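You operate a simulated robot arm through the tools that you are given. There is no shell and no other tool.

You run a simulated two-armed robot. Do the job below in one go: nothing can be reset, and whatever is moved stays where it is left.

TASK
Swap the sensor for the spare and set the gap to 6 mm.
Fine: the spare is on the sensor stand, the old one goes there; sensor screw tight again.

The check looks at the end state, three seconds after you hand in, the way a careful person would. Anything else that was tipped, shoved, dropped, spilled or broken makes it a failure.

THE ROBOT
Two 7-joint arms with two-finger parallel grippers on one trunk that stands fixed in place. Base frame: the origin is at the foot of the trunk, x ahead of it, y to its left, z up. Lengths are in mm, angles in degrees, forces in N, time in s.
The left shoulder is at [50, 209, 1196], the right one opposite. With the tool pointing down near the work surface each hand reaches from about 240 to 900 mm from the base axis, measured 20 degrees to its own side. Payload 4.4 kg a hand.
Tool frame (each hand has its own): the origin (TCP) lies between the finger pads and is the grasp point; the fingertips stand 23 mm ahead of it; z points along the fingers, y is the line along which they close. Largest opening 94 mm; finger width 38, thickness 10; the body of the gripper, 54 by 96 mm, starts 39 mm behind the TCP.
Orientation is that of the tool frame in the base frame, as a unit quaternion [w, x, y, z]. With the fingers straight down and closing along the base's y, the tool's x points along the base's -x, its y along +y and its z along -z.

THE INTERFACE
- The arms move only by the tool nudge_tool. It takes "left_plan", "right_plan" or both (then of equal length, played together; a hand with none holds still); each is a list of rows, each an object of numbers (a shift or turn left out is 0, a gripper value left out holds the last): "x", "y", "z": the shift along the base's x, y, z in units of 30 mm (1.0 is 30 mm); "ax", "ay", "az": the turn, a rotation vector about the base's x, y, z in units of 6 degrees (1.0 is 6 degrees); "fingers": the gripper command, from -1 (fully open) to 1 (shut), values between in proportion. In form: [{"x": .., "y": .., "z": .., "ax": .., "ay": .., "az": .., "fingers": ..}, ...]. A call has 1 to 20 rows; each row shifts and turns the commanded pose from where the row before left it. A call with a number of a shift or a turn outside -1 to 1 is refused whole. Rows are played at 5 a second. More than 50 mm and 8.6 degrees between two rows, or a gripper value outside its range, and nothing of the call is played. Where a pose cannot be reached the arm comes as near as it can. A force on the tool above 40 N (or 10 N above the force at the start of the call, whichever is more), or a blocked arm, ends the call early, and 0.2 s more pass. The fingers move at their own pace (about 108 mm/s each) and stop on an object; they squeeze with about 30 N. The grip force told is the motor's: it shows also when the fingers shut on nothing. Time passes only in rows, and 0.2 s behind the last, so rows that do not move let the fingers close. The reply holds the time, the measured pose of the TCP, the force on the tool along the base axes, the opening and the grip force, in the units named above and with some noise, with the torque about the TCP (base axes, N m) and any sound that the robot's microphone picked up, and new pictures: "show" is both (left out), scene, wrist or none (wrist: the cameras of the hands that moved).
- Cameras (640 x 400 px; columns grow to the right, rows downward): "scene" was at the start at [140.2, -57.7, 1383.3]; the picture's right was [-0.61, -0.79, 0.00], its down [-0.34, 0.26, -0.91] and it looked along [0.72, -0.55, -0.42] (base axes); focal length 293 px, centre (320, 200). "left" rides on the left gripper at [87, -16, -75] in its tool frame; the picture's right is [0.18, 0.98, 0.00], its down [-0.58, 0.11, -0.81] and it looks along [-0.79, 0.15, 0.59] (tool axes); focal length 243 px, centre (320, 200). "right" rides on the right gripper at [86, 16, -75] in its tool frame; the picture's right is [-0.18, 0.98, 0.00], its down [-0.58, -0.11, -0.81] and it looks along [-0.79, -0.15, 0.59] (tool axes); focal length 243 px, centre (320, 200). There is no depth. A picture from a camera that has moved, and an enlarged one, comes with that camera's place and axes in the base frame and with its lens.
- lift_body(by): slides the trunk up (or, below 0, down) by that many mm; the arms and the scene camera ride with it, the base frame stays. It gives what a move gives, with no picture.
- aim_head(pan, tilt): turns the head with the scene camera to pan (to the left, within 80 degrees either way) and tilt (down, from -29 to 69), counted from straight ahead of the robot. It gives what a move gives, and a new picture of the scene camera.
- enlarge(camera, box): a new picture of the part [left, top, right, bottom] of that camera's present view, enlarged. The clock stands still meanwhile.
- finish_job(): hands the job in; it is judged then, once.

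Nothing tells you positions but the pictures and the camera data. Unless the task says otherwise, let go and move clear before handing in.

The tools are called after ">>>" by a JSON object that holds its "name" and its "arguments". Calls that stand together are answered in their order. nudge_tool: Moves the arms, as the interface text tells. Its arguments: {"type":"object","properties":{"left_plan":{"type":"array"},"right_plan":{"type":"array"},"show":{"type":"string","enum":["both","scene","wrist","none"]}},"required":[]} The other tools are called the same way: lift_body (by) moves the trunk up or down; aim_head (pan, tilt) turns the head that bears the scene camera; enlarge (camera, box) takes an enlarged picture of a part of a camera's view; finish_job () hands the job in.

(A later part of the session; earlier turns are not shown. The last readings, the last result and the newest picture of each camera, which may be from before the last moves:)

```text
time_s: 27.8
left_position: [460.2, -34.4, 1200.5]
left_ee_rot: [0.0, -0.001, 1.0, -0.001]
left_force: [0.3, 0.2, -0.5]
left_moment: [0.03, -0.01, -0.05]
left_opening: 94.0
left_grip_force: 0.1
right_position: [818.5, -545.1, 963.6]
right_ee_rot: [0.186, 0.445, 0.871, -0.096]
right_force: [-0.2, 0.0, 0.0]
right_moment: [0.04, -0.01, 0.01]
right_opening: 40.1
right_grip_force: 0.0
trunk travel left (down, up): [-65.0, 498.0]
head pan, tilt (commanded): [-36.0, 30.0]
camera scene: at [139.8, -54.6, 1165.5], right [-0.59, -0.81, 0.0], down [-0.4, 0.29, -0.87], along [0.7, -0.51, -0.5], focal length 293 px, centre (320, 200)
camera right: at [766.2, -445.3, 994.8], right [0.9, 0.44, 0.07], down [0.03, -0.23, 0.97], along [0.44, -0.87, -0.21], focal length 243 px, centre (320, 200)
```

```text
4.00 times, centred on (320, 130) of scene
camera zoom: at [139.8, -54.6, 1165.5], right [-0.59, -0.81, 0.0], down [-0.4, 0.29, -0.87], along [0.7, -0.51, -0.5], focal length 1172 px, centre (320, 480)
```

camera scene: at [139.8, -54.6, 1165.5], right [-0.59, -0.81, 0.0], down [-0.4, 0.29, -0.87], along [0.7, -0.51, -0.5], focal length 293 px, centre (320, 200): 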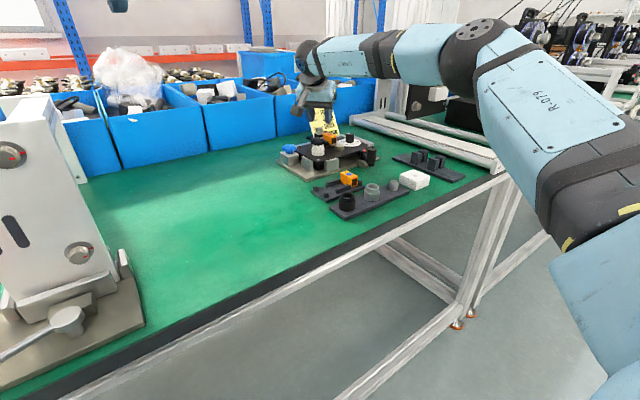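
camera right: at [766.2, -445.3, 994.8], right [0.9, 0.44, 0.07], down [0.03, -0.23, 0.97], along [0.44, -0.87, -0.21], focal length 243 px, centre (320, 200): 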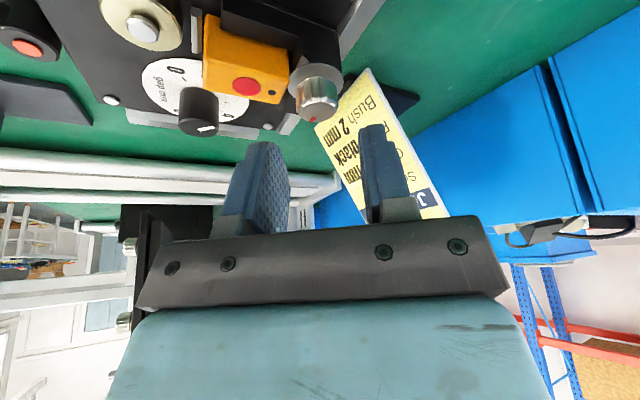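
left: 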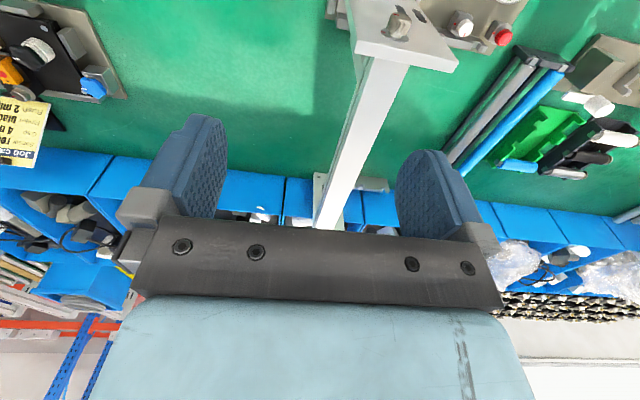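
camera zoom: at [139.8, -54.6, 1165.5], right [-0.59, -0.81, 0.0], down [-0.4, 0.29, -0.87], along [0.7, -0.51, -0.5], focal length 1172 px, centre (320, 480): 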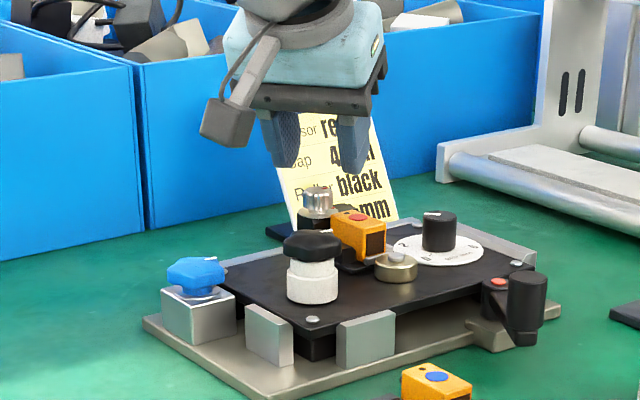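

The reach is fine now, and the screw top is about 39 mm straight below the TCP and nearly centred. I'll lower the hand so the fingertips straddle the knob, staying above the sensor top.

>>> {"name": "nudge_tool", "arguments": {"right_plan": [{"x": 0.05, "y": 0.01, "z": -0.3}, {"z": -0.25}, {"z": -0.22}, {}], "show": "both"}}

>>> {"name": "enlarge", "arguments": {"camera": "right", "box": [220, 40, 420, 240]}}

>>> {"name": "enlarge", "arguments": {"camera": "scene", "box": [280, 90, 360, 170]}}

```text
time_s: 28.8
left_position: [459.8, -33.4, 1201.5]
left_ee_rot: [0.0, -0.001, 1.0, 0.0]
left_force: [-0.4, -0.1, -0.8]
left_moment: [-0.02, -0.01, -0.02]
left_opening: 94.3
left_grip_force: 0.1
right_position: [819.2, -544.4, 937.3]
right_ee_rot: [0.185, 0.446, 0.871, -0.096]
right_force: [-0.1, -0.4, 0.5]
right_moment: [-0.01, 0.0, -0.04]
right_opening: 39.8
right_grip_force: 0.0
trunk travel left (down, up): [-65.0, 498.0]
head pan, tilt (commanded): [-36.0, 30.0]
camera scene: at [140.1, -54.8, 1165.4], right [-0.59, -0.81, 0.0], down [-0.4, 0.29, -0.87], along [0.7, -0.51, -0.5], focal length 293 px, centre (320, 200)
camera right: at [767.9, -445.2, 971.1], right [0.9, 0.44, 0.07], down [0.03, -0.23, 0.97], along [0.44, -0.87, -0.22], focal length 243 px, centre (320, 200)
```

scene: 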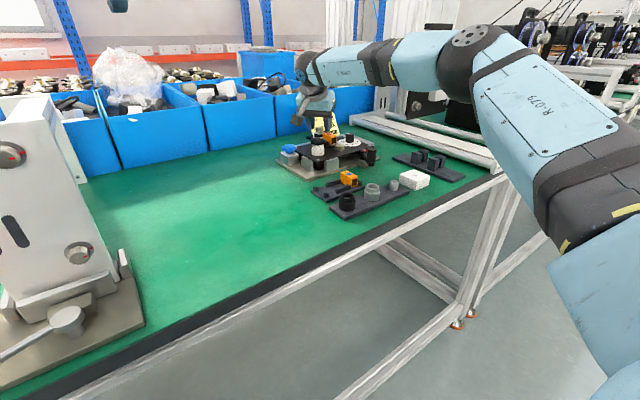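
right: 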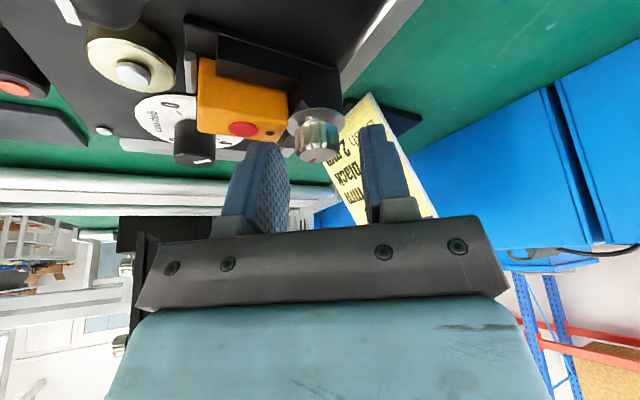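

```text
2.00 times, centred on (320, 140) of right
camera zoom: at [767.9, -445.2, 971.1], right [0.9, 0.44, 0.07], down [0.03, -0.23, 0.97], along [0.44, -0.87, -0.22], focal length 485 px, centre (320, 320)
```

zoom: 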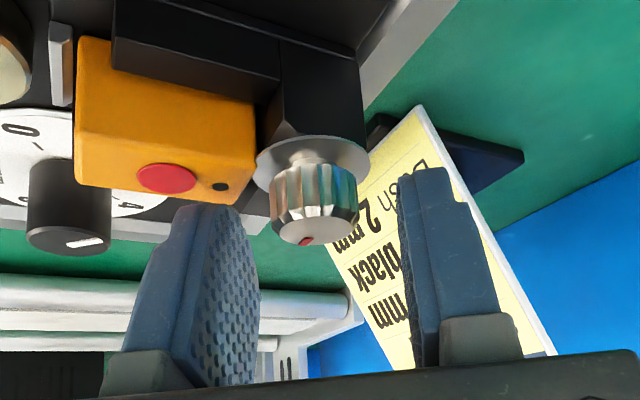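

```text
5.00 times, centred on (320, 130) of scene
camera zoom: at [140.1, -54.8, 1165.4], right [-0.59, -0.81, 0.0], down [-0.4, 0.29, -0.87], along [0.7, -0.51, -0.5], focal length 1464 px, centre (320, 550)
```

zoom: 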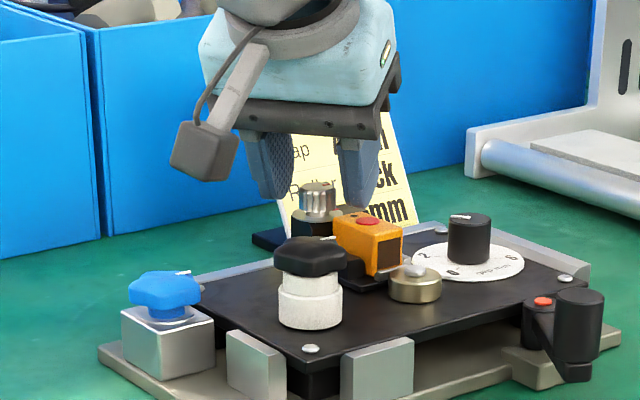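

The fingertips straddle the knob with about 7 mm of overlap and within about 1 mm of centre. Closing the grip on the knob now.

>>> {"name": "nudge_tool", "arguments": {"right_plan": [{"z": -0.05, "fingers": 0.4}, {"fingers": 1}, {}, {}], "show": "wrist"}}

>>> {"name": "enlarge", "arguments": {"camera": "right", "box": [220, 40, 420, 240]}}

```text
time_s: 29.8
left_position: [459.9, -33.6, 1201.0]
left_ee_rot: [0.0, -0.001, 1.0, -0.001]
left_force: [0.9, -0.6, -0.6]
left_moment: [0.0, 0.03, 0.01]
left_opening: 93.9
left_grip_force: 0.0
right_position: [819.1, -545.5, 938.5]
right_ee_rot: [0.187, 0.446, 0.87, -0.095]
right_force: [2.3, -1.6, 6.7]
right_moment: [-0.06, -0.02, -0.03]
right_opening: 20.8
right_grip_force: 29.5
trunk travel left (down, up): [-65.0, 498.0]
head pan, tilt (commanded): [-36.0, 30.0]
camera right: at [767.7, -445.3, 970.8], right [0.9, 0.44, 0.08], down [0.03, -0.23, 0.97], along [0.44, -0.87, -0.21], focal length 243 px, centre (320, 200)
```

right: 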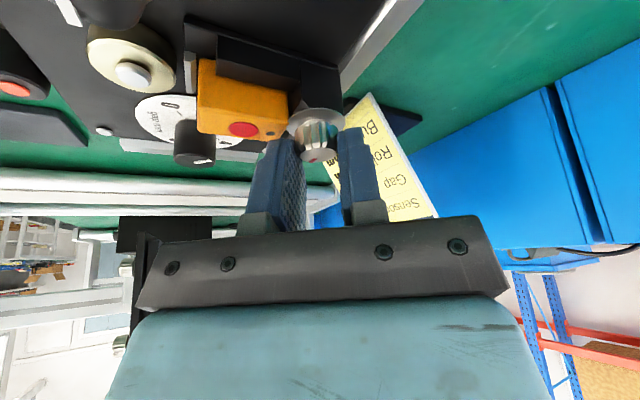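

```text
2.00 times, centred on (320, 140) of right
camera zoom: at [767.7, -445.3, 970.8], right [0.9, 0.44, 0.08], down [0.03, -0.23, 0.97], along [0.44, -0.87, -0.21], focal length 485 px, centre (320, 320)
```

zoom: 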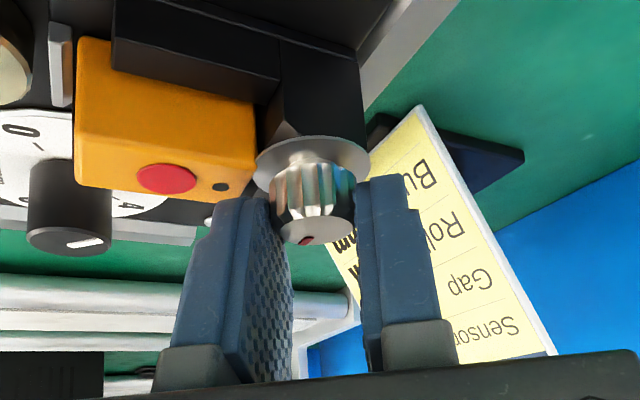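

The knob is gripped at 20.8 mm, but there is a 6.7 N upward force, so a fingertip may be touching the sensor or washer. I'll release, raise 2.5 mm and regrip.

>>> {"name": "nudge_tool", "arguments": {"right_plan": [{"fingers": 0.3}, {"z": 0.08}, {"fingers": 1}, {}, {}], "show": "none"}}

```text
time_s: 31.0
left_position: [459.0, -33.9, 1199.3]
left_ee_rot: [0.0, -0.001, 1.0, 0.0]
left_force: [0.1, -0.1, 0.1]
left_moment: [0.02, 0.01, -0.02]
left_opening: 93.9
left_grip_force: 0.0
right_position: [819.5, -544.6, 937.9]
right_ee_rot: [0.186, 0.445, 0.871, -0.096]
right_force: [1.1, 2.6, -0.1]
right_moment: [0.01, -0.09, 0.01]
right_opening: 20.9
right_grip_force: 30.3
trunk travel left (down, up): [-65.0, 498.0]
head pan, tilt (commanded): [-36.0, 30.0]
```

The forces are low now. I'll turn the screw anticlockwise, starting with about 18°, and watch the torque.

>>> {"name": "nudge_tool", "arguments": {"right_plan": [{"az": 0.5}, {"az": 0.5}, {"az": 0.5}, {"az": 0.5}, {"az": 0.5}, {"az": 0.5}], "show": "wrist"}}

>>> {"name": "enlarge", "arguments": {"camera": "right", "box": [240, 80, 400, 180]}}

```text
time_s: 32.4
left_position: [460.4, -33.9, 1201.3]
left_ee_rot: [-0.001, 0.0, 1.0, 0.0]
left_force: [-0.7, -0.4, 0.4]
left_moment: [0.0, 0.01, -0.02]
left_opening: 93.9
left_grip_force: 0.0
right_position: [818.6, -545.7, 938.1]
right_ee_rot: [0.198, 0.304, 0.93, -0.065]
right_force: [1.7, -6.8, 0.5]
right_moment: [-0.04, 0.0, -0.01]
right_opening: 20.6
right_grip_force: 30.5
trunk travel left (down, up): [-65.0, 498.0]
head pan, tilt (commanded): [-36.0, 30.0]
camera right: at [740.2, -466.4, 971.7], right [0.72, 0.69, 0.07], down [0.1, -0.21, 0.97], along [0.69, -0.69, -0.22], focal length 243 px, centre (320, 200)
```

right: 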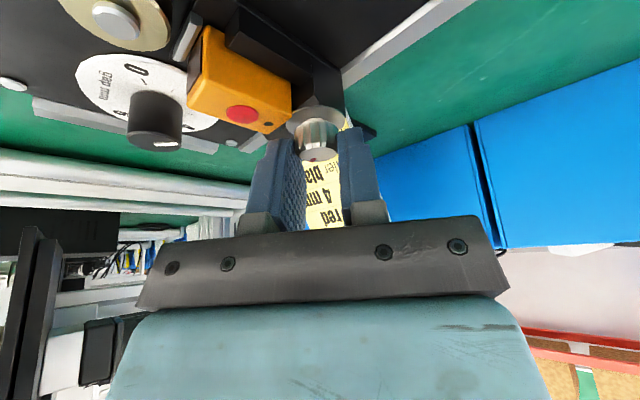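

```text
4.00 times, centred on (320, 130) of right
camera zoom: at [740.2, -466.4, 971.7], right [0.72, 0.69, 0.07], down [0.1, -0.21, 0.97], along [0.69, -0.69, -0.22], focal length 970 px, centre (320, 480)
```

zoom: 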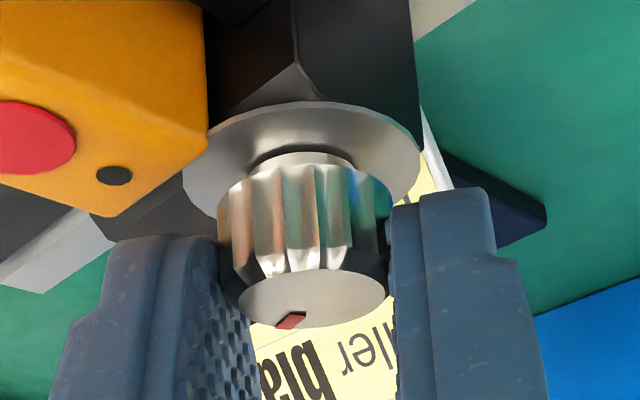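

The red mark keeps its place relative to the gripper, so the knob is turning with it. I'll continue the turn.

>>> {"name": "nudge_tool", "arguments": {"right_plan": [{"az": 0.7}, {"az": 0.7}, {"az": 0.7}, {"az": 0.7}, {"az": 0.7}, {"az": 0.7}, {"az": 0.7}, {"az": 0.7}, {"az": 0.7}, {"az": 0.7}], "show": "wrist"}}

>>> {"name": "enlarge", "arguments": {"camera": "right", "box": [240, 80, 400, 180]}}

```text
time_s: 34.4
left_position: [462.9, -33.8, 1198.9]
left_ee_rot: [-0.001, -0.001, 1.0, 0.0]
left_force: [0.4, 0.7, 0.2]
left_moment: [-0.03, 0.0, -0.04]
left_opening: 93.8
left_grip_force: 0.2
right_position: [811.7, -544.5, 938.5]
right_ee_rot: [0.213, 0.007, 0.977, -0.005]
right_force: [8.9, -9.0, -4.6]
right_moment: [-0.29, -0.78, -0.08]
right_opening: 21.0
right_grip_force: 29.7
right hand out of reach, approached as far as the arm can: row 9
trunk travel left (down, up): [-65.0, 498.0]
head pan, tilt (commanded): [-36.0, 30.0]
stopped in row 9 (right hand): the force on the tool passed its limit at 59 N (the readings are from after the stop); the commanded pose is now the measured one
camera right: at [701.4, -525.9, 970.7], right [0.18, 0.98, 0.07], down [0.19, -0.1, 0.98], along [0.96, -0.17, -0.21], focal length 243 px, centre (320, 200)
```

right: 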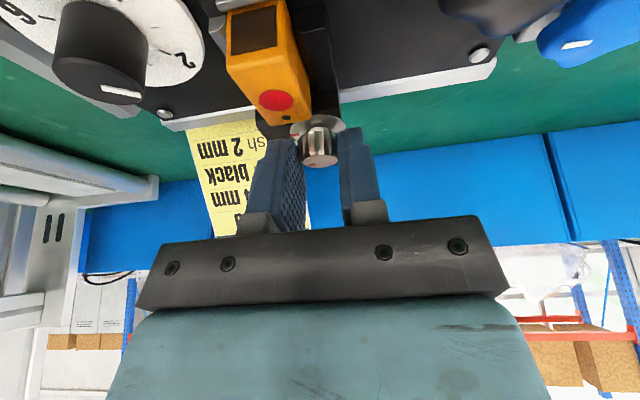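

```text
4.00 times, centred on (320, 130) of right
camera zoom: at [701.4, -525.9, 970.7], right [0.18, 0.98, 0.07], down [0.19, -0.1, 0.98], along [0.96, -0.17, -0.21], focal length 970 px, centre (320, 480)
```

zoom: 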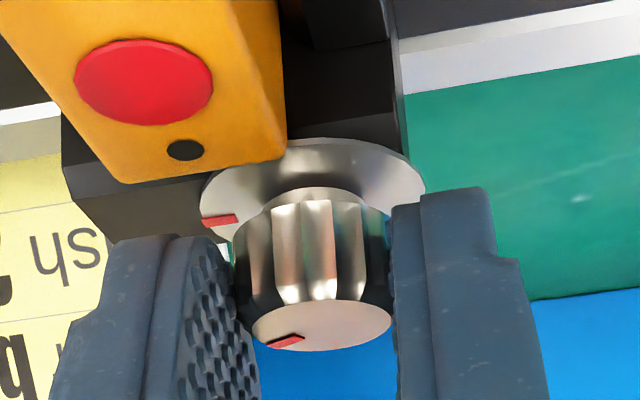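

The reach ran out at zero yaw and the call stopped on force. The screw has turned partway and seems to have risen slightly. I'll open the fingers, back up, and measure how far it turned.

>>> {"name": "nudge_tool", "arguments": {"right_plan": [{"fingers": 0.15}, {}, {"z": 0.5}, {"z": 0.5}, {"az": -0.5}, {"az": -1}, {"az": -1}, {"az": -1}], "show": "wrist"}}

>>> {"name": "enlarge", "arguments": {"camera": "right", "box": [240, 30, 400, 130]}}

```text
time_s: 36.2
left_position: [460.1, -35.0, 1201.6]
left_ee_rot: [0.0, -0.001, 1.0, -0.001]
left_force: [0.3, -0.2, -0.1]
left_moment: [0.04, 0.0, 0.03]
left_opening: 94.0
left_grip_force: 0.0
right_position: [810.3, -542.8, 971.8]
right_ee_rot: [0.209, 0.184, 0.959, -0.044]
right_force: [0.1, 0.2, -0.4]
right_moment: [0.03, 0.0, 0.03]
right_opening: 40.2
right_grip_force: 0.1
trunk travel left (down, up): [-65.0, 498.0]
head pan, tilt (commanded): [-36.0, 30.0]
camera right: at [713.6, -485.9, 1003.8], right [0.52, 0.85, 0.07], down [0.14, -0.17, 0.98], along [0.84, -0.5, -0.21], focal length 243 px, centre (320, 200)
```

right: 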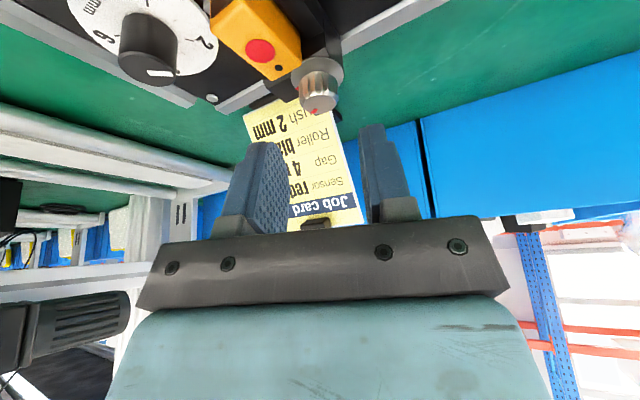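

```text
4.00 times, centred on (320, 80) of right
camera zoom: at [713.6, -485.9, 1003.8], right [0.52, 0.85, 0.07], down [0.14, -0.17, 0.98], along [0.84, -0.5, -0.21], focal length 970 px, centre (320, 680)
```

zoom: 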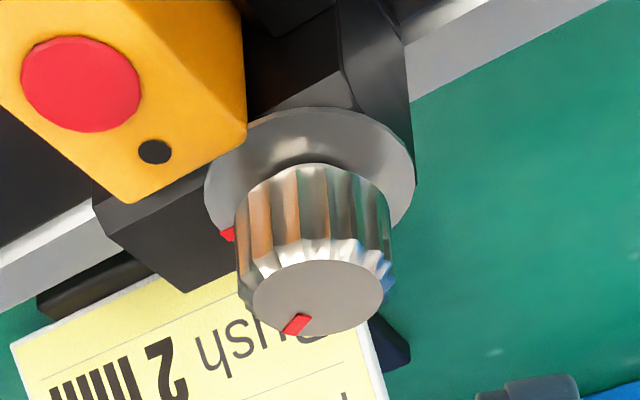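

The knob has turned about 25° and the fingers slipped the rest when the reach ran out. The reach is better at negative yaw, so I'll ratchet there. I'm moving to a yaw of about -88° over the screw to test the reach.

>>> {"name": "nudge_tool", "arguments": {"right_plan": [{"az": -1}, {"az": -1}, {"az": -1}, {"az": -1}, {"az": -1}, {"az": -1, "x": 0.05}, {"az": -1, "x": 0.05}, {"az": -1, "x": 0.05}, {"az": -1, "x": 0.05}, {"az": -1, "x": 0.07}, {"az": -1, "x": 0.07, "y": -0.05}, {}], "show": "wrist"}}

>>> {"name": "enlarge", "arguments": {"camera": "right", "box": [240, 30, 400, 130]}}

```text
time_s: 38.8
left_position: [460.8, -34.7, 1200.6]
left_ee_rot: [0.0, -0.001, 1.0, 0.0]
left_force: [-0.1, -0.2, 0.2]
left_moment: [0.02, 0.01, 0.0]
left_opening: 93.8
left_grip_force: 0.1
right_position: [785.9, -546.0, 971.0]
right_ee_rot: [0.151, 0.677, 0.704, -0.151]
right_force: [1.0, -0.1, -1.1]
right_moment: [0.0, -0.01, 0.0]
right_opening: 40.1
right_grip_force: 0.1
right hand out of reach, approached as far as the arm can: row 8, 9, 10, 11
trunk travel left (down, up): [-65.0, 498.0]
head pan, tilt (commanded): [-36.0, 30.0]
camera right: at [797.5, -435.6, 1003.7], right [0.99, -0.13, 0.07], down [-0.1, -0.2, 0.98], along [-0.11, -0.97, -0.21], focal length 243 px, centre (320, 200)
```

right: 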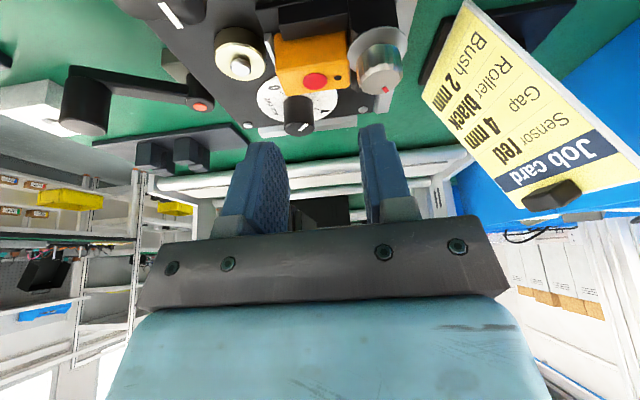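

```text
4.00 times, centred on (320, 80) of right
camera zoom: at [797.5, -435.6, 1003.7], right [0.99, -0.13, 0.07], down [-0.1, -0.2, 0.98], along [-0.11, -0.97, -0.21], focal length 970 px, centre (320, 680)
```

zoom: 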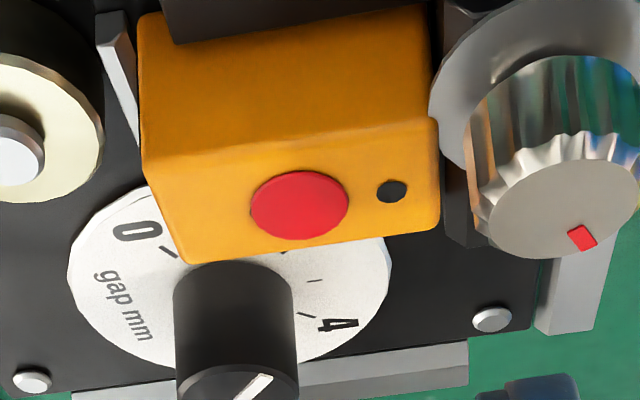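

At a yaw of -88° the hand is out of reach. More forward tilt moves the wrist closer to the shoulder and should widen the usable turning range. I'll go to a yaw of about -62° with about 30° tilt over the screw, still above it.

>>> {"name": "nudge_tool", "arguments": {"right_plan": [{"az": 0.9}, {"az": 0.9}, {"az": 0.9, "ax": -0.2, "ay": -0.1}, {"az": 0.9, "ax": -0.2, "ay": -0.1}, {"az": 0.73, "x": 0.2, "ax": -0.2, "ay": -0.1}, {"x": 0.3, "ax": -0.2, "ay": -0.1}, {"x": 0.3, "y": 0.06}, {"x": 0.3}, {}], "show": "wrist"}}

>>> {"name": "enlarge", "arguments": {"camera": "right", "box": [240, 60, 400, 160]}}

```text
time_s: 40.8
left_position: [459.6, -33.4, 1200.4]
left_ee_rot: [0.0, -0.002, 1.0, 0.0]
left_force: [0.0, -0.4, -0.4]
left_moment: [0.01, -0.03, 0.0]
left_opening: 94.3
left_grip_force: 0.1
right_position: [819.7, -543.5, 971.3]
right_ee_rot: [0.222, 0.495, 0.829, -0.134]
right_force: [0.3, -0.6, 1.2]
right_moment: [-0.02, 0.01, 0.01]
right_opening: 39.9
right_grip_force: 0.1
trunk travel left (down, up): [-65.0, 498.0]
head pan, tilt (commanded): [-36.0, 30.0]
camera right: at [779.5, -436.6, 992.9], right [0.94, 0.32, 0.09], down [-0.05, -0.14, 0.99], along [0.33, -0.94, -0.12], focal length 243 px, centre (320, 200)
```

right: 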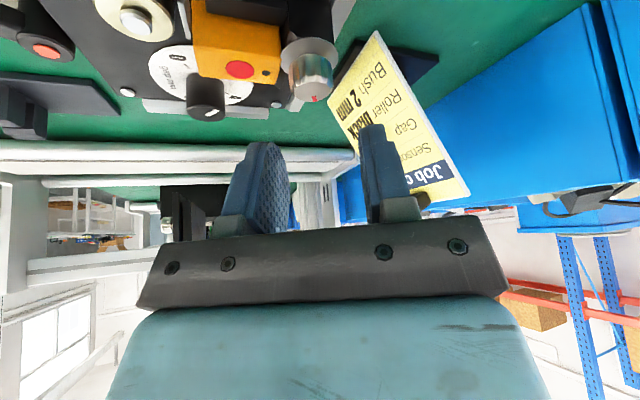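

```text
4.00 times, centred on (320, 110) of right
camera zoom: at [779.5, -436.6, 992.9], right [0.94, 0.32, 0.09], down [-0.05, -0.14, 0.99], along [0.33, -0.94, -0.12], focal length 970 px, centre (320, 560)
```

zoom: 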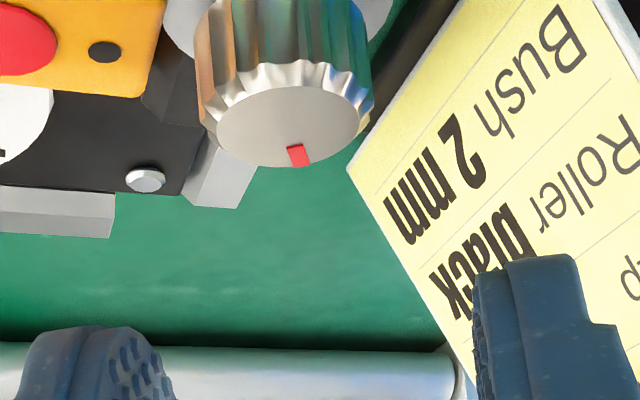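

The pose is reachable and the knob is within 2 mm of the axis. I'll centre on it, go down, grip, and turn anticlockwise in smaller steps.

>>> {"name": "nudge_tool", "arguments": {"right_plan": [{"x": 0.03, "y": -0.063, "z": -0.4}, {"z": -0.4}, {"z": -0.27}, {}, {"fingers": 1}, {}, {}], "show": "none"}}

```text
time_s: 42.4
left_position: [459.1, -34.6, 1199.8]
left_ee_rot: [0.0, -0.002, 1.0, 0.0]
left_force: [0.7, 0.1, 0.3]
left_moment: [0.01, -0.02, 0.0]
left_opening: 93.9
left_grip_force: 0.0
right_position: [820.1, -546.3, 939.6]
right_ee_rot: [0.221, 0.496, 0.829, -0.133]
right_force: [2.0, 1.4, -0.2]
right_moment: [0.18, -0.22, 0.04]
right_opening: 20.9
right_grip_force: 30.0
trunk travel left (down, up): [-65.0, 498.0]
head pan, tilt (commanded): [-36.0, 30.0]
```

>>> {"name": "nudge_tool", "arguments": {"right_plan": [{"az": 0.6}, {"az": 0.6}, {"az": 0.6}, {"az": 0.6}, {"az": 0.6}, {"az": 0.6}, {"az": 0.6}, {"az": 0.6}, {"az": 0.6}, {"az": 0.6}], "show": "wrist"}}

>>> {"name": "enlarge", "arguments": {"camera": "right", "box": [240, 80, 400, 180]}}

```text
time_s: 44.6
left_position: [459.9, -33.5, 1199.7]
left_ee_rot: [0.0, 0.0, 1.0, -0.001]
left_force: [-0.2, 0.1, -0.1]
left_moment: [0.02, -0.02, 0.02]
left_opening: 94.0
left_grip_force: 0.1
right_position: [819.9, -546.1, 941.1]
right_ee_rot: [0.254, 0.215, 0.941, -0.058]
right_force: [9.4, -0.4, 5.0]
right_moment: [0.3, -0.08, 0.02]
right_opening: 20.7
right_grip_force: 30.0
trunk travel left (down, up): [-65.0, 498.0]
head pan, tilt (commanded): [-36.0, 30.0]
camera right: at [725.5, -481.6, 962.0], right [0.57, 0.82, 0.09], down [0.04, -0.14, 0.99], along [0.82, -0.56, -0.11], focal length 243 px, centre (320, 200)
```

right: 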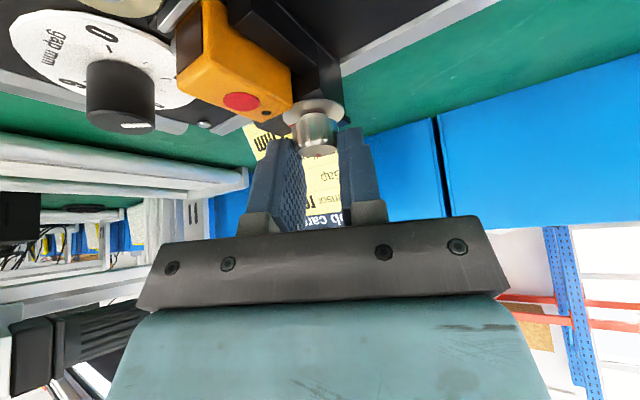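

```text
4.00 times, centred on (320, 130) of right
camera zoom: at [725.5, -481.6, 962.0], right [0.57, 0.82, 0.09], down [0.04, -0.14, 0.99], along [0.82, -0.56, -0.11], focal length 970 px, centre (320, 480)
```

zoom: 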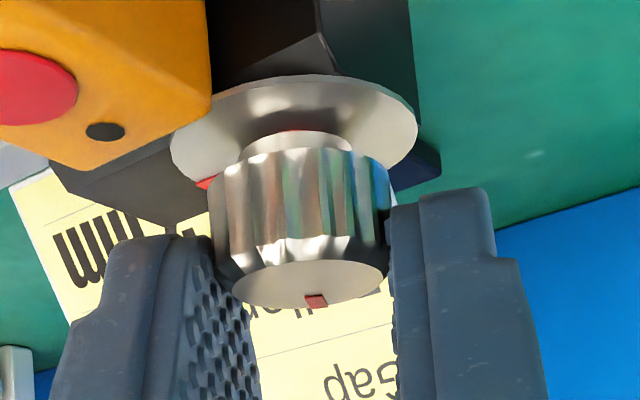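

The knob turned with the gripper, about 60° in total so far. It has risen a little, and a thin red ring is showing under its neck. Continuing the stroke.

>>> {"name": "nudge_tool", "arguments": {"right_plan": [{"az": 0.6}, {"az": 0.6}, {"az": 0.6}, {"az": 0.6}, {"az": 0.6}, {"az": 0.6}], "show": "wrist"}}

>>> {"name": "enlarge", "arguments": {"camera": "right", "box": [240, 80, 400, 180]}}

```text
time_s: 46.0
left_position: [460.2, -33.8, 1200.3]
left_ee_rot: [0.0, -0.001, 1.0, -0.001]
left_force: [-0.2, 0.6, 0.1]
left_moment: [-0.01, 0.01, -0.02]
left_opening: 94.1
left_grip_force: 0.1
right_position: [820.8, -544.7, 939.4]
right_ee_rot: [0.259, 0.035, 0.965, -0.01]
right_force: [9.2, 5.1, 7.7]
right_moment: [0.34, -0.37, -0.05]
right_opening: 20.9
right_grip_force: 30.1
trunk travel left (down, up): [-65.0, 498.0]
head pan, tilt (commanded): [-36.0, 30.0]
camera right: at [708.9, -520.3, 962.4], right [0.23, 0.97, 0.09], down [0.09, -0.11, 0.99], along [0.97, -0.22, -0.11], focal length 243 px, centre (320, 200)
```

right: 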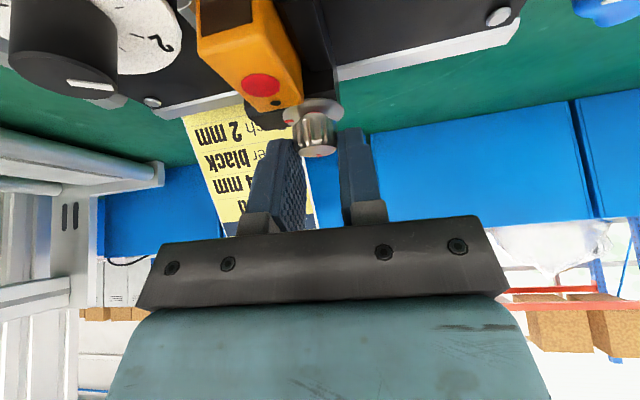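

```text
4.00 times, centred on (320, 130) of right
camera zoom: at [708.9, -520.3, 962.4], right [0.23, 0.97, 0.09], down [0.09, -0.11, 0.99], along [0.97, -0.22, -0.11], focal length 970 px, centre (320, 480)
```

zoom: 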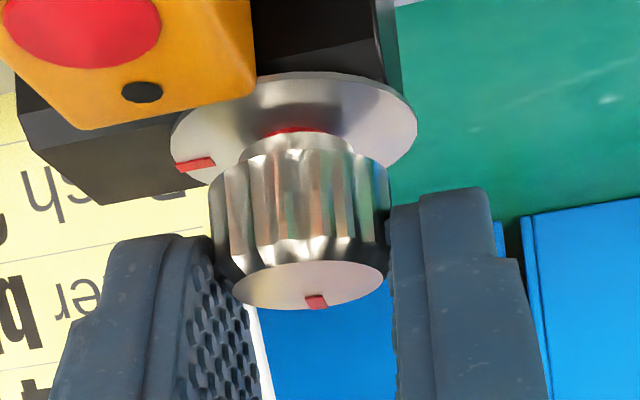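

About 83° so far with no slip. I'll take a few more degrees while the reach lasts.

>>> {"name": "nudge_tool", "arguments": {"right_plan": [{"az": 0.5}, {"az": 0.5}, {"az": 0.5}, {"az": 0.5}], "show": "none"}}

```text
time_s: 46.7
left_position: [461.6, -33.8, 1199.6]
left_ee_rot: [0.0, 0.0, 1.0, -0.001]
left_force: [0.2, 0.3, -0.4]
left_moment: [-0.03, 0.05, -0.02]
left_opening: 94.1
left_grip_force: 0.0
right_position: [809.7, -545.4, 938.0]
right_ee_rot: [0.26, -0.013, 0.965, 0.0]
right_force: [6.3, -7.6, 0.8]
right_moment: [-0.1, -0.88, -0.07]
right_opening: 21.0
right_grip_force: 29.7
right hand out of reach, approached as far as the arm can: row 2, 3
trunk travel left (down, up): [-65.0, 498.0]
head pan, tilt (commanded): [-36.0, 30.0]
stopped in row 3 (right hand): the force on the tool passed its limit at 52 N (the readings are from after the stop); the commanded pose is now the measured one
```

The reach ended again at about zero yaw, so that end is the limit. I'll release, lift off and inspect the screw's state.

>>> {"name": "nudge_tool", "arguments": {"right_plan": [{"fingers": 0.15}, {}, {"z": 0.6}, {"z": 0.6}, {"az": -1}, {"az": -1}, {"az": -1}], "show": "wrist"}}

>>> {"name": "enlarge", "arguments": {"camera": "right", "box": [250, 30, 390, 130]}}

>>> {"name": "enlarge", "arguments": {"camera": "scene", "box": [290, 100, 370, 170]}}

```text
time_s: 48.3
left_position: [461.2, -34.3, 1201.6]
left_ee_rot: [0.0, -0.001, 1.0, -0.001]
left_force: [0.0, 0.5, -0.8]
left_moment: [0.0, 0.0, -0.01]
left_opening: 94.1
left_grip_force: 0.1
right_position: [808.2, -542.2, 976.7]
right_ee_rot: [0.258, 0.138, 0.955, -0.041]
right_force: [0.3, -0.7, -0.6]
right_moment: [0.03, -0.02, 0.02]
right_opening: 40.1
right_grip_force: 0.1
trunk travel left (down, up): [-65.0, 498.0]
head pan, tilt (commanded): [-36.0, 30.0]
camera right: at [704.2, -494.8, 996.8], right [0.43, 0.9, 0.09], down [0.06, -0.12, 0.99], along [0.9, -0.42, -0.11], focal length 243 px, centre (320, 200)
```

right: 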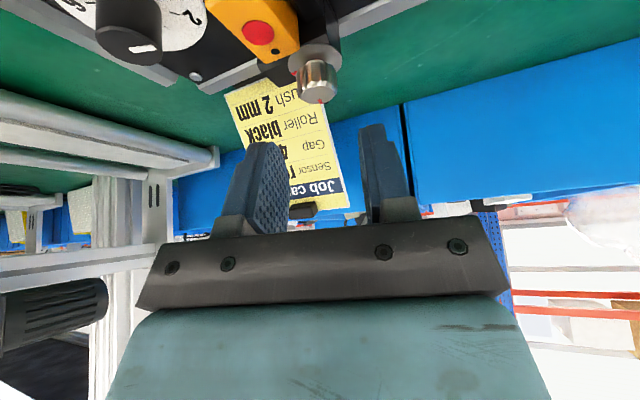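

```text
4.00 times, centred on (320, 80) of right
camera zoom: at [704.2, -494.8, 996.8], right [0.43, 0.9, 0.09], down [0.06, -0.12, 0.99], along [0.9, -0.42, -0.11], focal length 970 px, centre (320, 680)
```

zoom: 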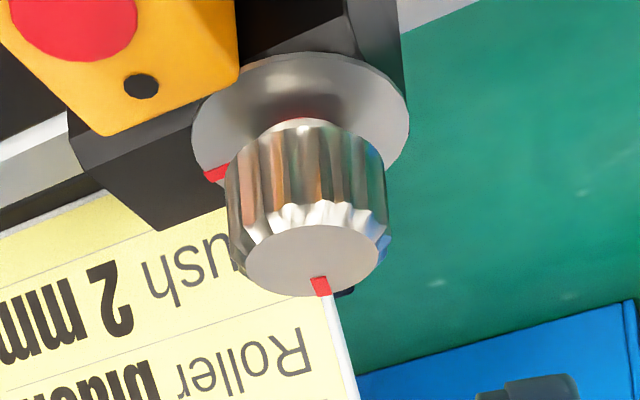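

```text
5.71 times, centred on (330, 135) of scene
camera zoom: at [140.1, -54.5, 1165.4], right [-0.59, -0.81, 0.0], down [-0.4, 0.29, -0.87], along [0.7, -0.51, -0.5], focal length 1674 px, centre (263, 571)
```

zoom: 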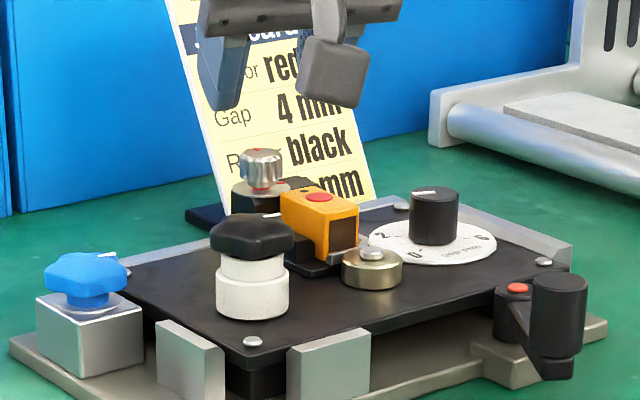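

The screw has backed out and shows a red neck, with its mark now about 65-80° from the start. I'll do one more anticlockwise stroke to make sure it is loose, resetting the yaw to about -60° first.

>>> {"name": "nudge_tool", "arguments": {"right_plan": [{"az": -1}, {"az": -1}, {"az": -1}, {"az": -1}, {"az": -1}, {"az": -1, "x": 0.2}, {"az": -1, "x": 0.2, "y": -0.06}, {}], "show": "wrist"}}

>>> {"name": "enlarge", "arguments": {"camera": "right", "box": [250, 60, 390, 160]}}

```text
time_s: 50.1
left_position: [459.6, -34.7, 1200.7]
left_ee_rot: [0.0, -0.001, 1.0, 0.0]
left_force: [0.2, -0.1, -0.5]
left_moment: [0.01, 0.02, -0.05]
left_opening: 94.1
left_grip_force: 0.0
right_position: [820.8, -545.6, 974.7]
right_ee_rot: [0.227, 0.47, 0.843, -0.13]
right_force: [-0.5, 0.4, 0.9]
right_moment: [0.01, -0.01, -0.02]
right_opening: 40.0
right_grip_force: 0.2
trunk travel left (down, up): [-65.0, 498.0]
head pan, tilt (commanded): [-36.0, 30.0]
camera right: at [775.1, -440.6, 996.2], right [0.92, 0.38, 0.09], down [-0.04, -0.13, 0.99], along [0.39, -0.92, -0.11], focal length 243 px, centre (320, 200)
```

right: 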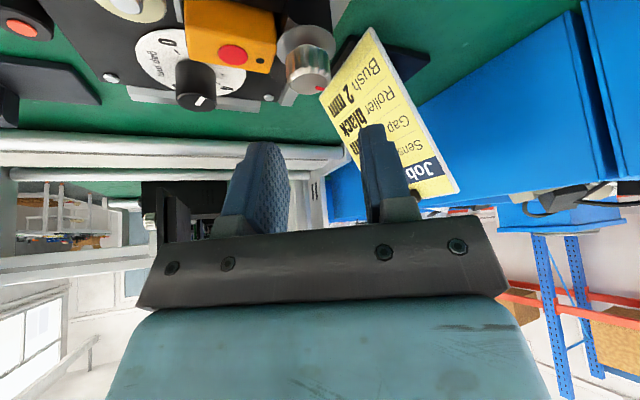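

```text
4.00 times, centred on (320, 110) of right
camera zoom: at [775.1, -440.6, 996.2], right [0.92, 0.38, 0.09], down [-0.04, -0.13, 0.99], along [0.39, -0.92, -0.11], focal length 970 px, centre (320, 560)
```

zoom: 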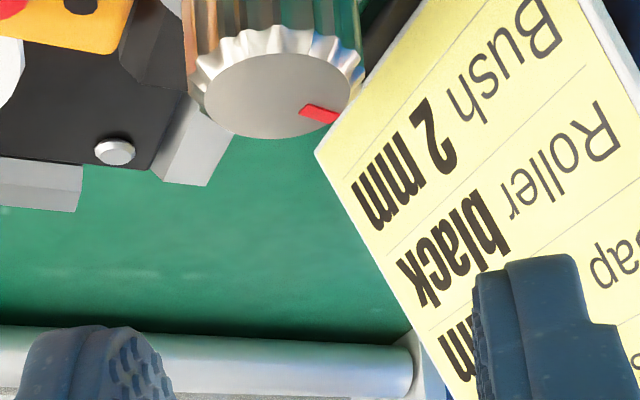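

Alignment is within about 1 mm. Going down, gripping and turning another 52° anticlockwise.

>>> {"name": "nudge_tool", "arguments": {"right_plan": [{"x": -0.04, "y": 0.01, "z": -0.4}, {"z": -0.4}, {"z": -0.33}, {}, {"fingers": 1}, {}, {}], "show": "none"}}

>>> {"name": "nudge_tool", "arguments": {"right_plan": [{"az": 0.62}, {"az": 0.62}, {"az": 0.62}, {"az": 0.62}, {"az": 0.62}, {"az": 0.62}, {"az": 0.62}, {"az": 0.62}, {"az": 0.62}, {"az": 0.62}, {"az": 0.62}, {"az": 0.62}, {"az": 0.62}], "show": "wrist"}}

>>> {"name": "enlarge", "arguments": {"camera": "right", "box": [250, 80, 390, 180]}}

```text
time_s: 51.7
left_position: [461.3, -33.5, 1200.4]
left_ee_rot: [0.001, -0.001, 1.0, 0.001]
left_force: [0.6, -0.6, 0.1]
left_moment: [-0.02, 0.0, 0.02]
left_opening: 93.8
left_grip_force: 0.0
right_position: [819.1, -546.2, 939.6]
right_ee_rot: [0.227, 0.47, 0.843, -0.129]
right_force: [3.4, 2.2, 0.3]
right_moment: [0.13, -0.24, 0.0]
right_opening: 20.8
right_grip_force: 30.6
trunk travel left (down, up): [-65.0, 498.0]
head pan, tilt (commanded): [-36.0, 30.0]
```

```text
time_s: 54.5
left_position: [460.5, -33.4, 1200.9]
left_ee_rot: [0.0, 0.0, 1.0, 0.0]
left_force: [0.5, 0.2, 0.2]
left_moment: [0.02, 0.01, 0.0]
left_opening: 94.0
left_grip_force: 0.0
right_position: [819.2, -545.2, 942.4]
right_ee_rot: [0.26, 0.083, 0.962, -0.026]
right_force: [0.5, -2.0, 1.8]
right_moment: [0.23, 0.15, 0.0]
right_opening: 20.4
right_grip_force: 30.0
trunk travel left (down, up): [-65.0, 498.0]
head pan, tilt (commanded): [-36.0, 30.0]
camera right: at [710.8, -508.7, 962.8], right [0.33, 0.94, 0.09], down [0.08, -0.12, 0.99], along [0.94, -0.32, -0.11], focal length 243 px, centre (320, 200)
```

right: 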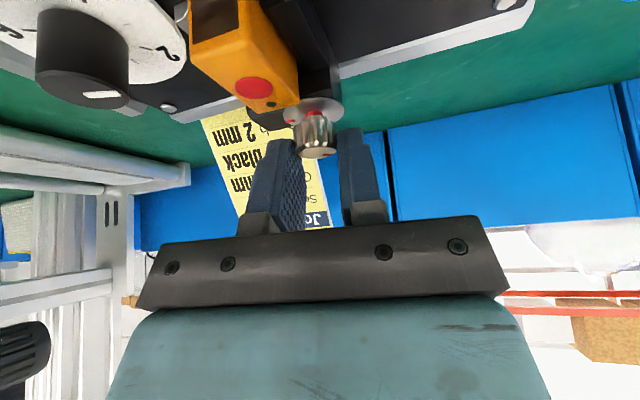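

```text
4.00 times, centred on (320, 130) of right
camera zoom: at [710.8, -508.7, 962.8], right [0.33, 0.94, 0.09], down [0.08, -0.12, 0.99], along [0.94, -0.32, -0.11], focal length 970 px, centre (320, 480)
```

zoom: 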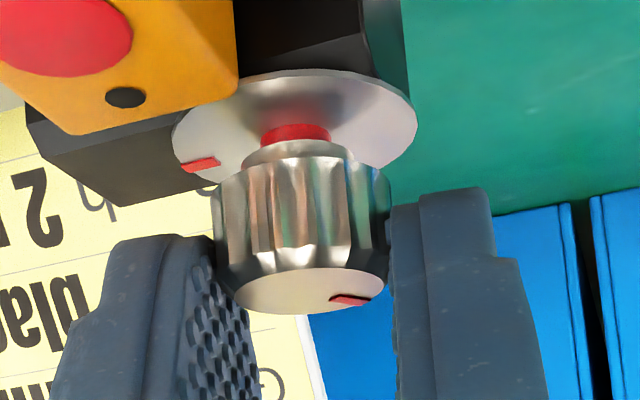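

The screw turned freely and its red neck is well exposed, so it is loose. I'll release it, rise clear, and look closely at the sensor's holder walls before gripping the old sensor.

>>> {"name": "nudge_tool", "arguments": {"right_plan": [{"fingers": 0.15}, {}, {"z": 0.7}, {"z": 0.7}, {"z": 0.7, "x": -0.3}, {"x": -0.6}], "show": "wrist"}}

>>> {"name": "enlarge", "arguments": {"camera": "scene", "box": [310, 115, 370, 155]}}

>>> {"name": "enlarge", "arguments": {"camera": "right", "box": [180, 0, 340, 100]}}

```text
time_s: 55.9
left_position: [460.7, -34.4, 1200.4]
left_ee_rot: [0.001, 0.0, 1.0, 0.001]
left_force: [0.4, 0.8, -0.3]
left_moment: [0.0, 0.01, -0.01]
left_opening: 94.0
left_grip_force: 0.0
right_position: [793.5, -543.8, 1004.2]
right_ee_rot: [0.259, 0.084, 0.962, -0.026]
right_force: [0.0, 0.2, -0.2]
right_moment: [0.02, 0.01, -0.02]
right_opening: 40.0
right_grip_force: 0.2
trunk travel left (down, up): [-65.0, 498.0]
head pan, tilt (commanded): [-36.0, 30.0]
camera right: at [683.8, -507.1, 1025.2], right [0.33, 0.94, 0.09], down [0.08, -0.12, 0.99], along [0.94, -0.32, -0.11], focal length 243 px, centre (320, 200)
```

right: 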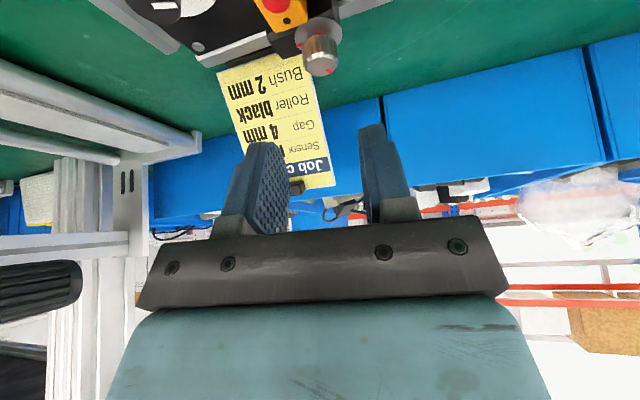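

```text
10.00 times, centred on (340, 135) of scene
camera zoom: at [140.0, -55.1, 1165.3], right [-0.59, -0.81, 0.0], down [-0.4, 0.29, -0.87], along [0.7, -0.51, -0.5], focal length 2929 px, centre (120, 850)
```

zoom: 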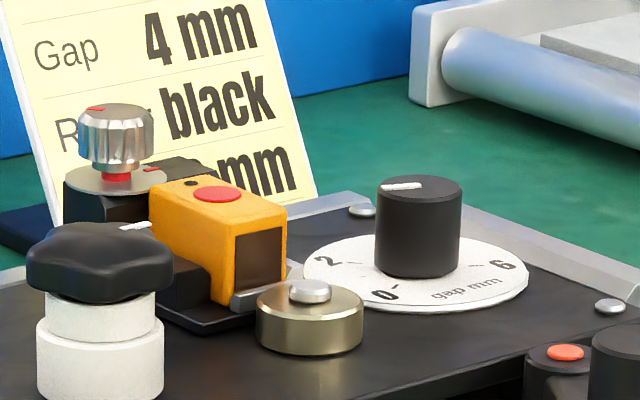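

```text
4.00 times, centred on (260, 50) of right
camera zoom: at [683.8, -507.1, 1025.2], right [0.33, 0.94, 0.09], down [0.08, -0.12, 0.99], along [0.94, -0.32, -0.11], focal length 970 px, centre (560, 800)
```

zoom: 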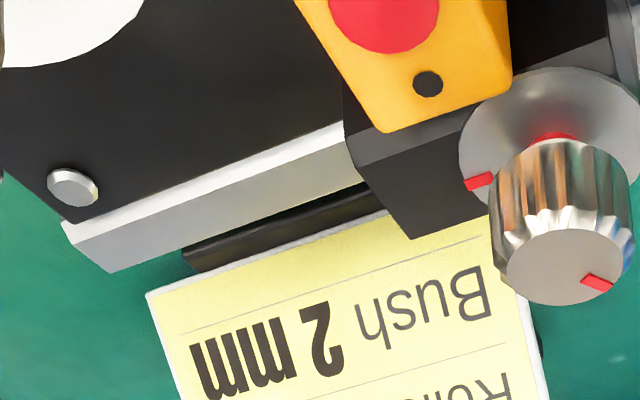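

The sensor stands well above its low holder walls: top z about 909 and roughly 22 mm tall. The screw has lifted clear. I'll square the hand to it (yaw 0, tilt about 20°) above the sensor.

>>> {"name": "nudge_tool", "arguments": {"right_plan": [{"ax": 0.07, "ay": 0.56, "az": 0.557, "fingers": 0.05}, {"ax": 0.07, "ay": 0.56, "az": 0.557}, {"ax": 0.07, "ay": 0.56, "az": 0.557}, {"x": -0.25, "y": -0.2}, {"x": -0.25, "y": -0.19, "z": -0.4}, {"z": -0.4}, {"z": -0.4}, {}], "show": "wrist"}}

>>> {"name": "enlarge", "arguments": {"camera": "right", "box": [240, 20, 400, 120]}}

>>> {"name": "enlarge", "arguments": {"camera": "scene", "box": [290, 95, 370, 155]}}

```text
time_s: 57.7
left_position: [460.4, -34.7, 1201.1]
left_ee_rot: [0.0, -0.001, 1.0, 0.0]
left_force: [-0.4, 0.6, -0.2]
left_moment: [0.03, 0.01, -0.02]
left_opening: 94.1
left_grip_force: 0.0
right_position: [773.7, -550.5, 968.4]
right_ee_rot: [0.176, 0.0, 0.984, 0.0]
right_force: [-0.3, -0.9, 0.3]
right_moment: [0.01, 0.0, 0.01]
right_opening: 44.5
right_grip_force: 0.1
right hand out of reach, approached as far as the arm can: row 3
trunk travel left (down, up): [-65.0, 498.0]
head pan, tilt (commanded): [-36.0, 30.0]
camera right: at [665.7, -534.6, 1008.5], right [0.17, 0.98, 0.06], down [0.27, -0.11, 0.96], along [0.95, -0.15, -0.28], focal length 243 px, centre (320, 200)
```

right: 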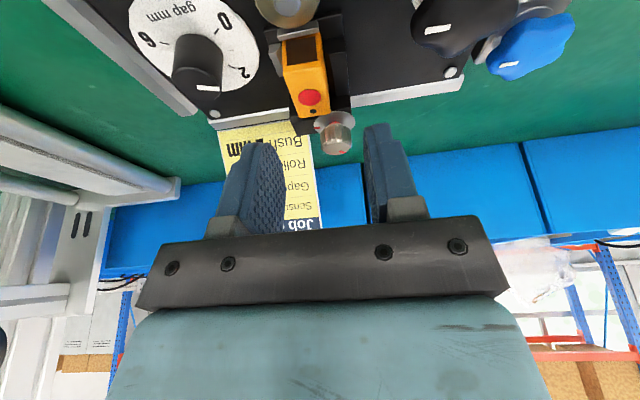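

```text
4.00 times, centred on (320, 70) of right
camera zoom: at [665.7, -534.6, 1008.5], right [0.17, 0.98, 0.06], down [0.27, -0.11, 0.96], along [0.95, -0.15, -0.28], focal length 970 px, centre (320, 720)
```

zoom: 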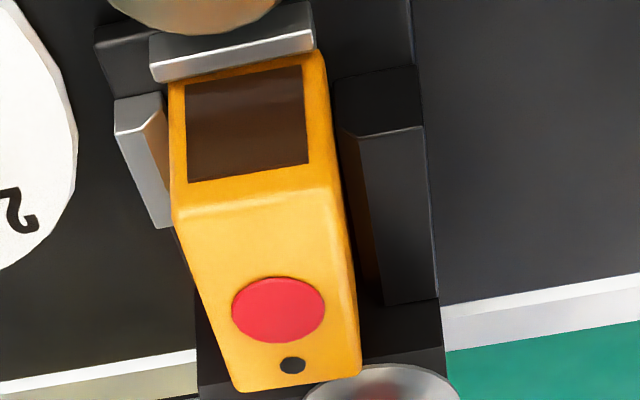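

```text
6.67 times, centred on (330, 125) of scene
camera zoom: at [140.1, -54.8, 1165.4], right [-0.59, -0.81, 0.0], down [-0.4, 0.29, -0.87], along [0.7, -0.51, -0.5], focal length 1953 px, centre (253, 700)
```

zoom: 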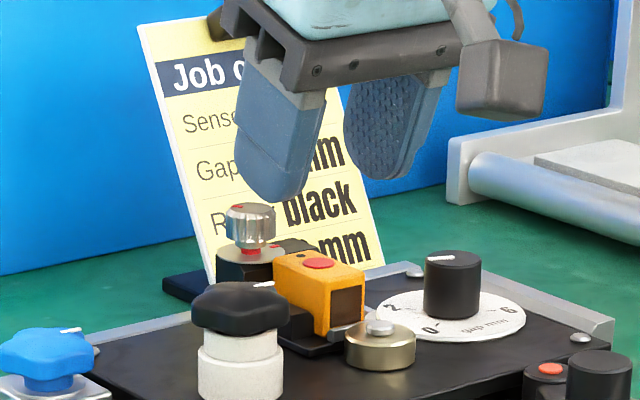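

The close view shows low walls either side, with tops around z 892-897 and the sensor between them: x 765-804, y -566 to -544, top z 909. I'll centre the fingers on it and lower to just above the wall tops.

>>> {"name": "nudge_tool", "arguments": {"right_plan": [{"x": 0.18, "y": -0.15, "z": -0.3}, {"z": -0.4}, {"z": -0.4}, {}], "show": "wrist"}}

>>> {"name": "enlarge", "arguments": {"camera": "right", "box": [230, 70, 410, 190]}}

>>> {"name": "enlarge", "arguments": {"camera": "scene", "box": [300, 105, 370, 155]}}

```text
time_s: 58.7
left_position: [460.8, -33.8, 1200.2]
left_ee_rot: [0.0, 0.0, 1.0, 0.0]
left_force: [0.0, 0.1, -0.3]
left_moment: [-0.02, 0.02, 0.03]
left_opening: 94.2
left_grip_force: 0.1
right_position: [777.2, -558.1, 934.2]
right_ee_rot: [0.176, 0.0, 0.984, 0.0]
right_force: [-0.5, 0.0, 0.7]
right_moment: [0.01, -0.01, -0.02]
right_opening: 44.8
right_grip_force: 0.0
trunk travel left (down, up): [-65.0, 498.0]
head pan, tilt (commanded): [-36.0, 30.0]
camera right: at [670.2, -539.7, 975.0], right [0.17, 0.98, 0.06], down [0.27, -0.11, 0.96], along [0.95, -0.15, -0.28], focal length 243 px, centre (320, 200)
```

right: 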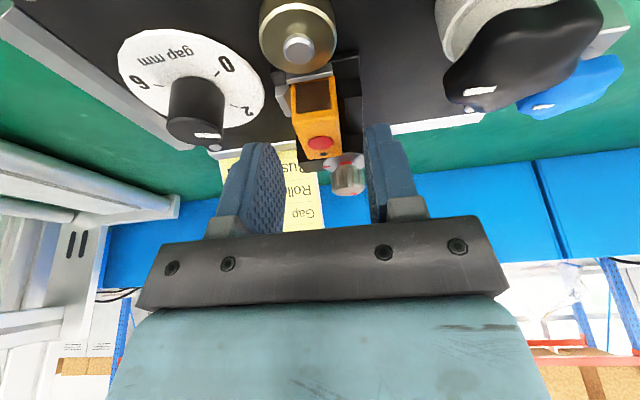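

```text
3.33 times, centred on (320, 130) of right
camera zoom: at [670.2, -539.7, 975.0], right [0.17, 0.98, 0.06], down [0.27, -0.11, 0.96], along [0.95, -0.15, -0.28], focal length 809 px, centre (320, 433)
```

zoom: 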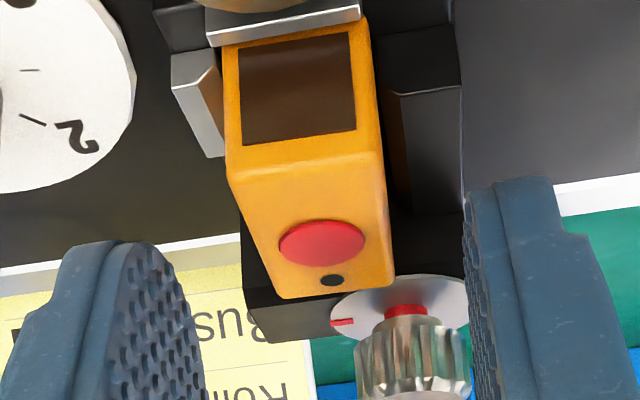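

```text
8.00 times, centred on (335, 130) of scene
camera zoom: at [140.0, -54.7, 1165.4], right [-0.59, -0.81, 0.0], down [-0.4, 0.29, -0.87], along [0.7, -0.51, -0.5], focal length 2343 px, centre (200, 760)
```

zoom: 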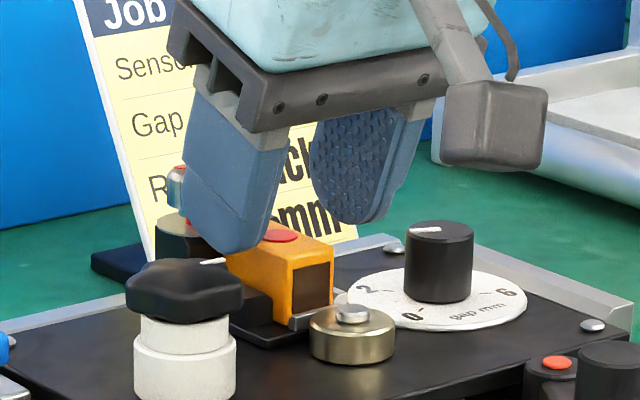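

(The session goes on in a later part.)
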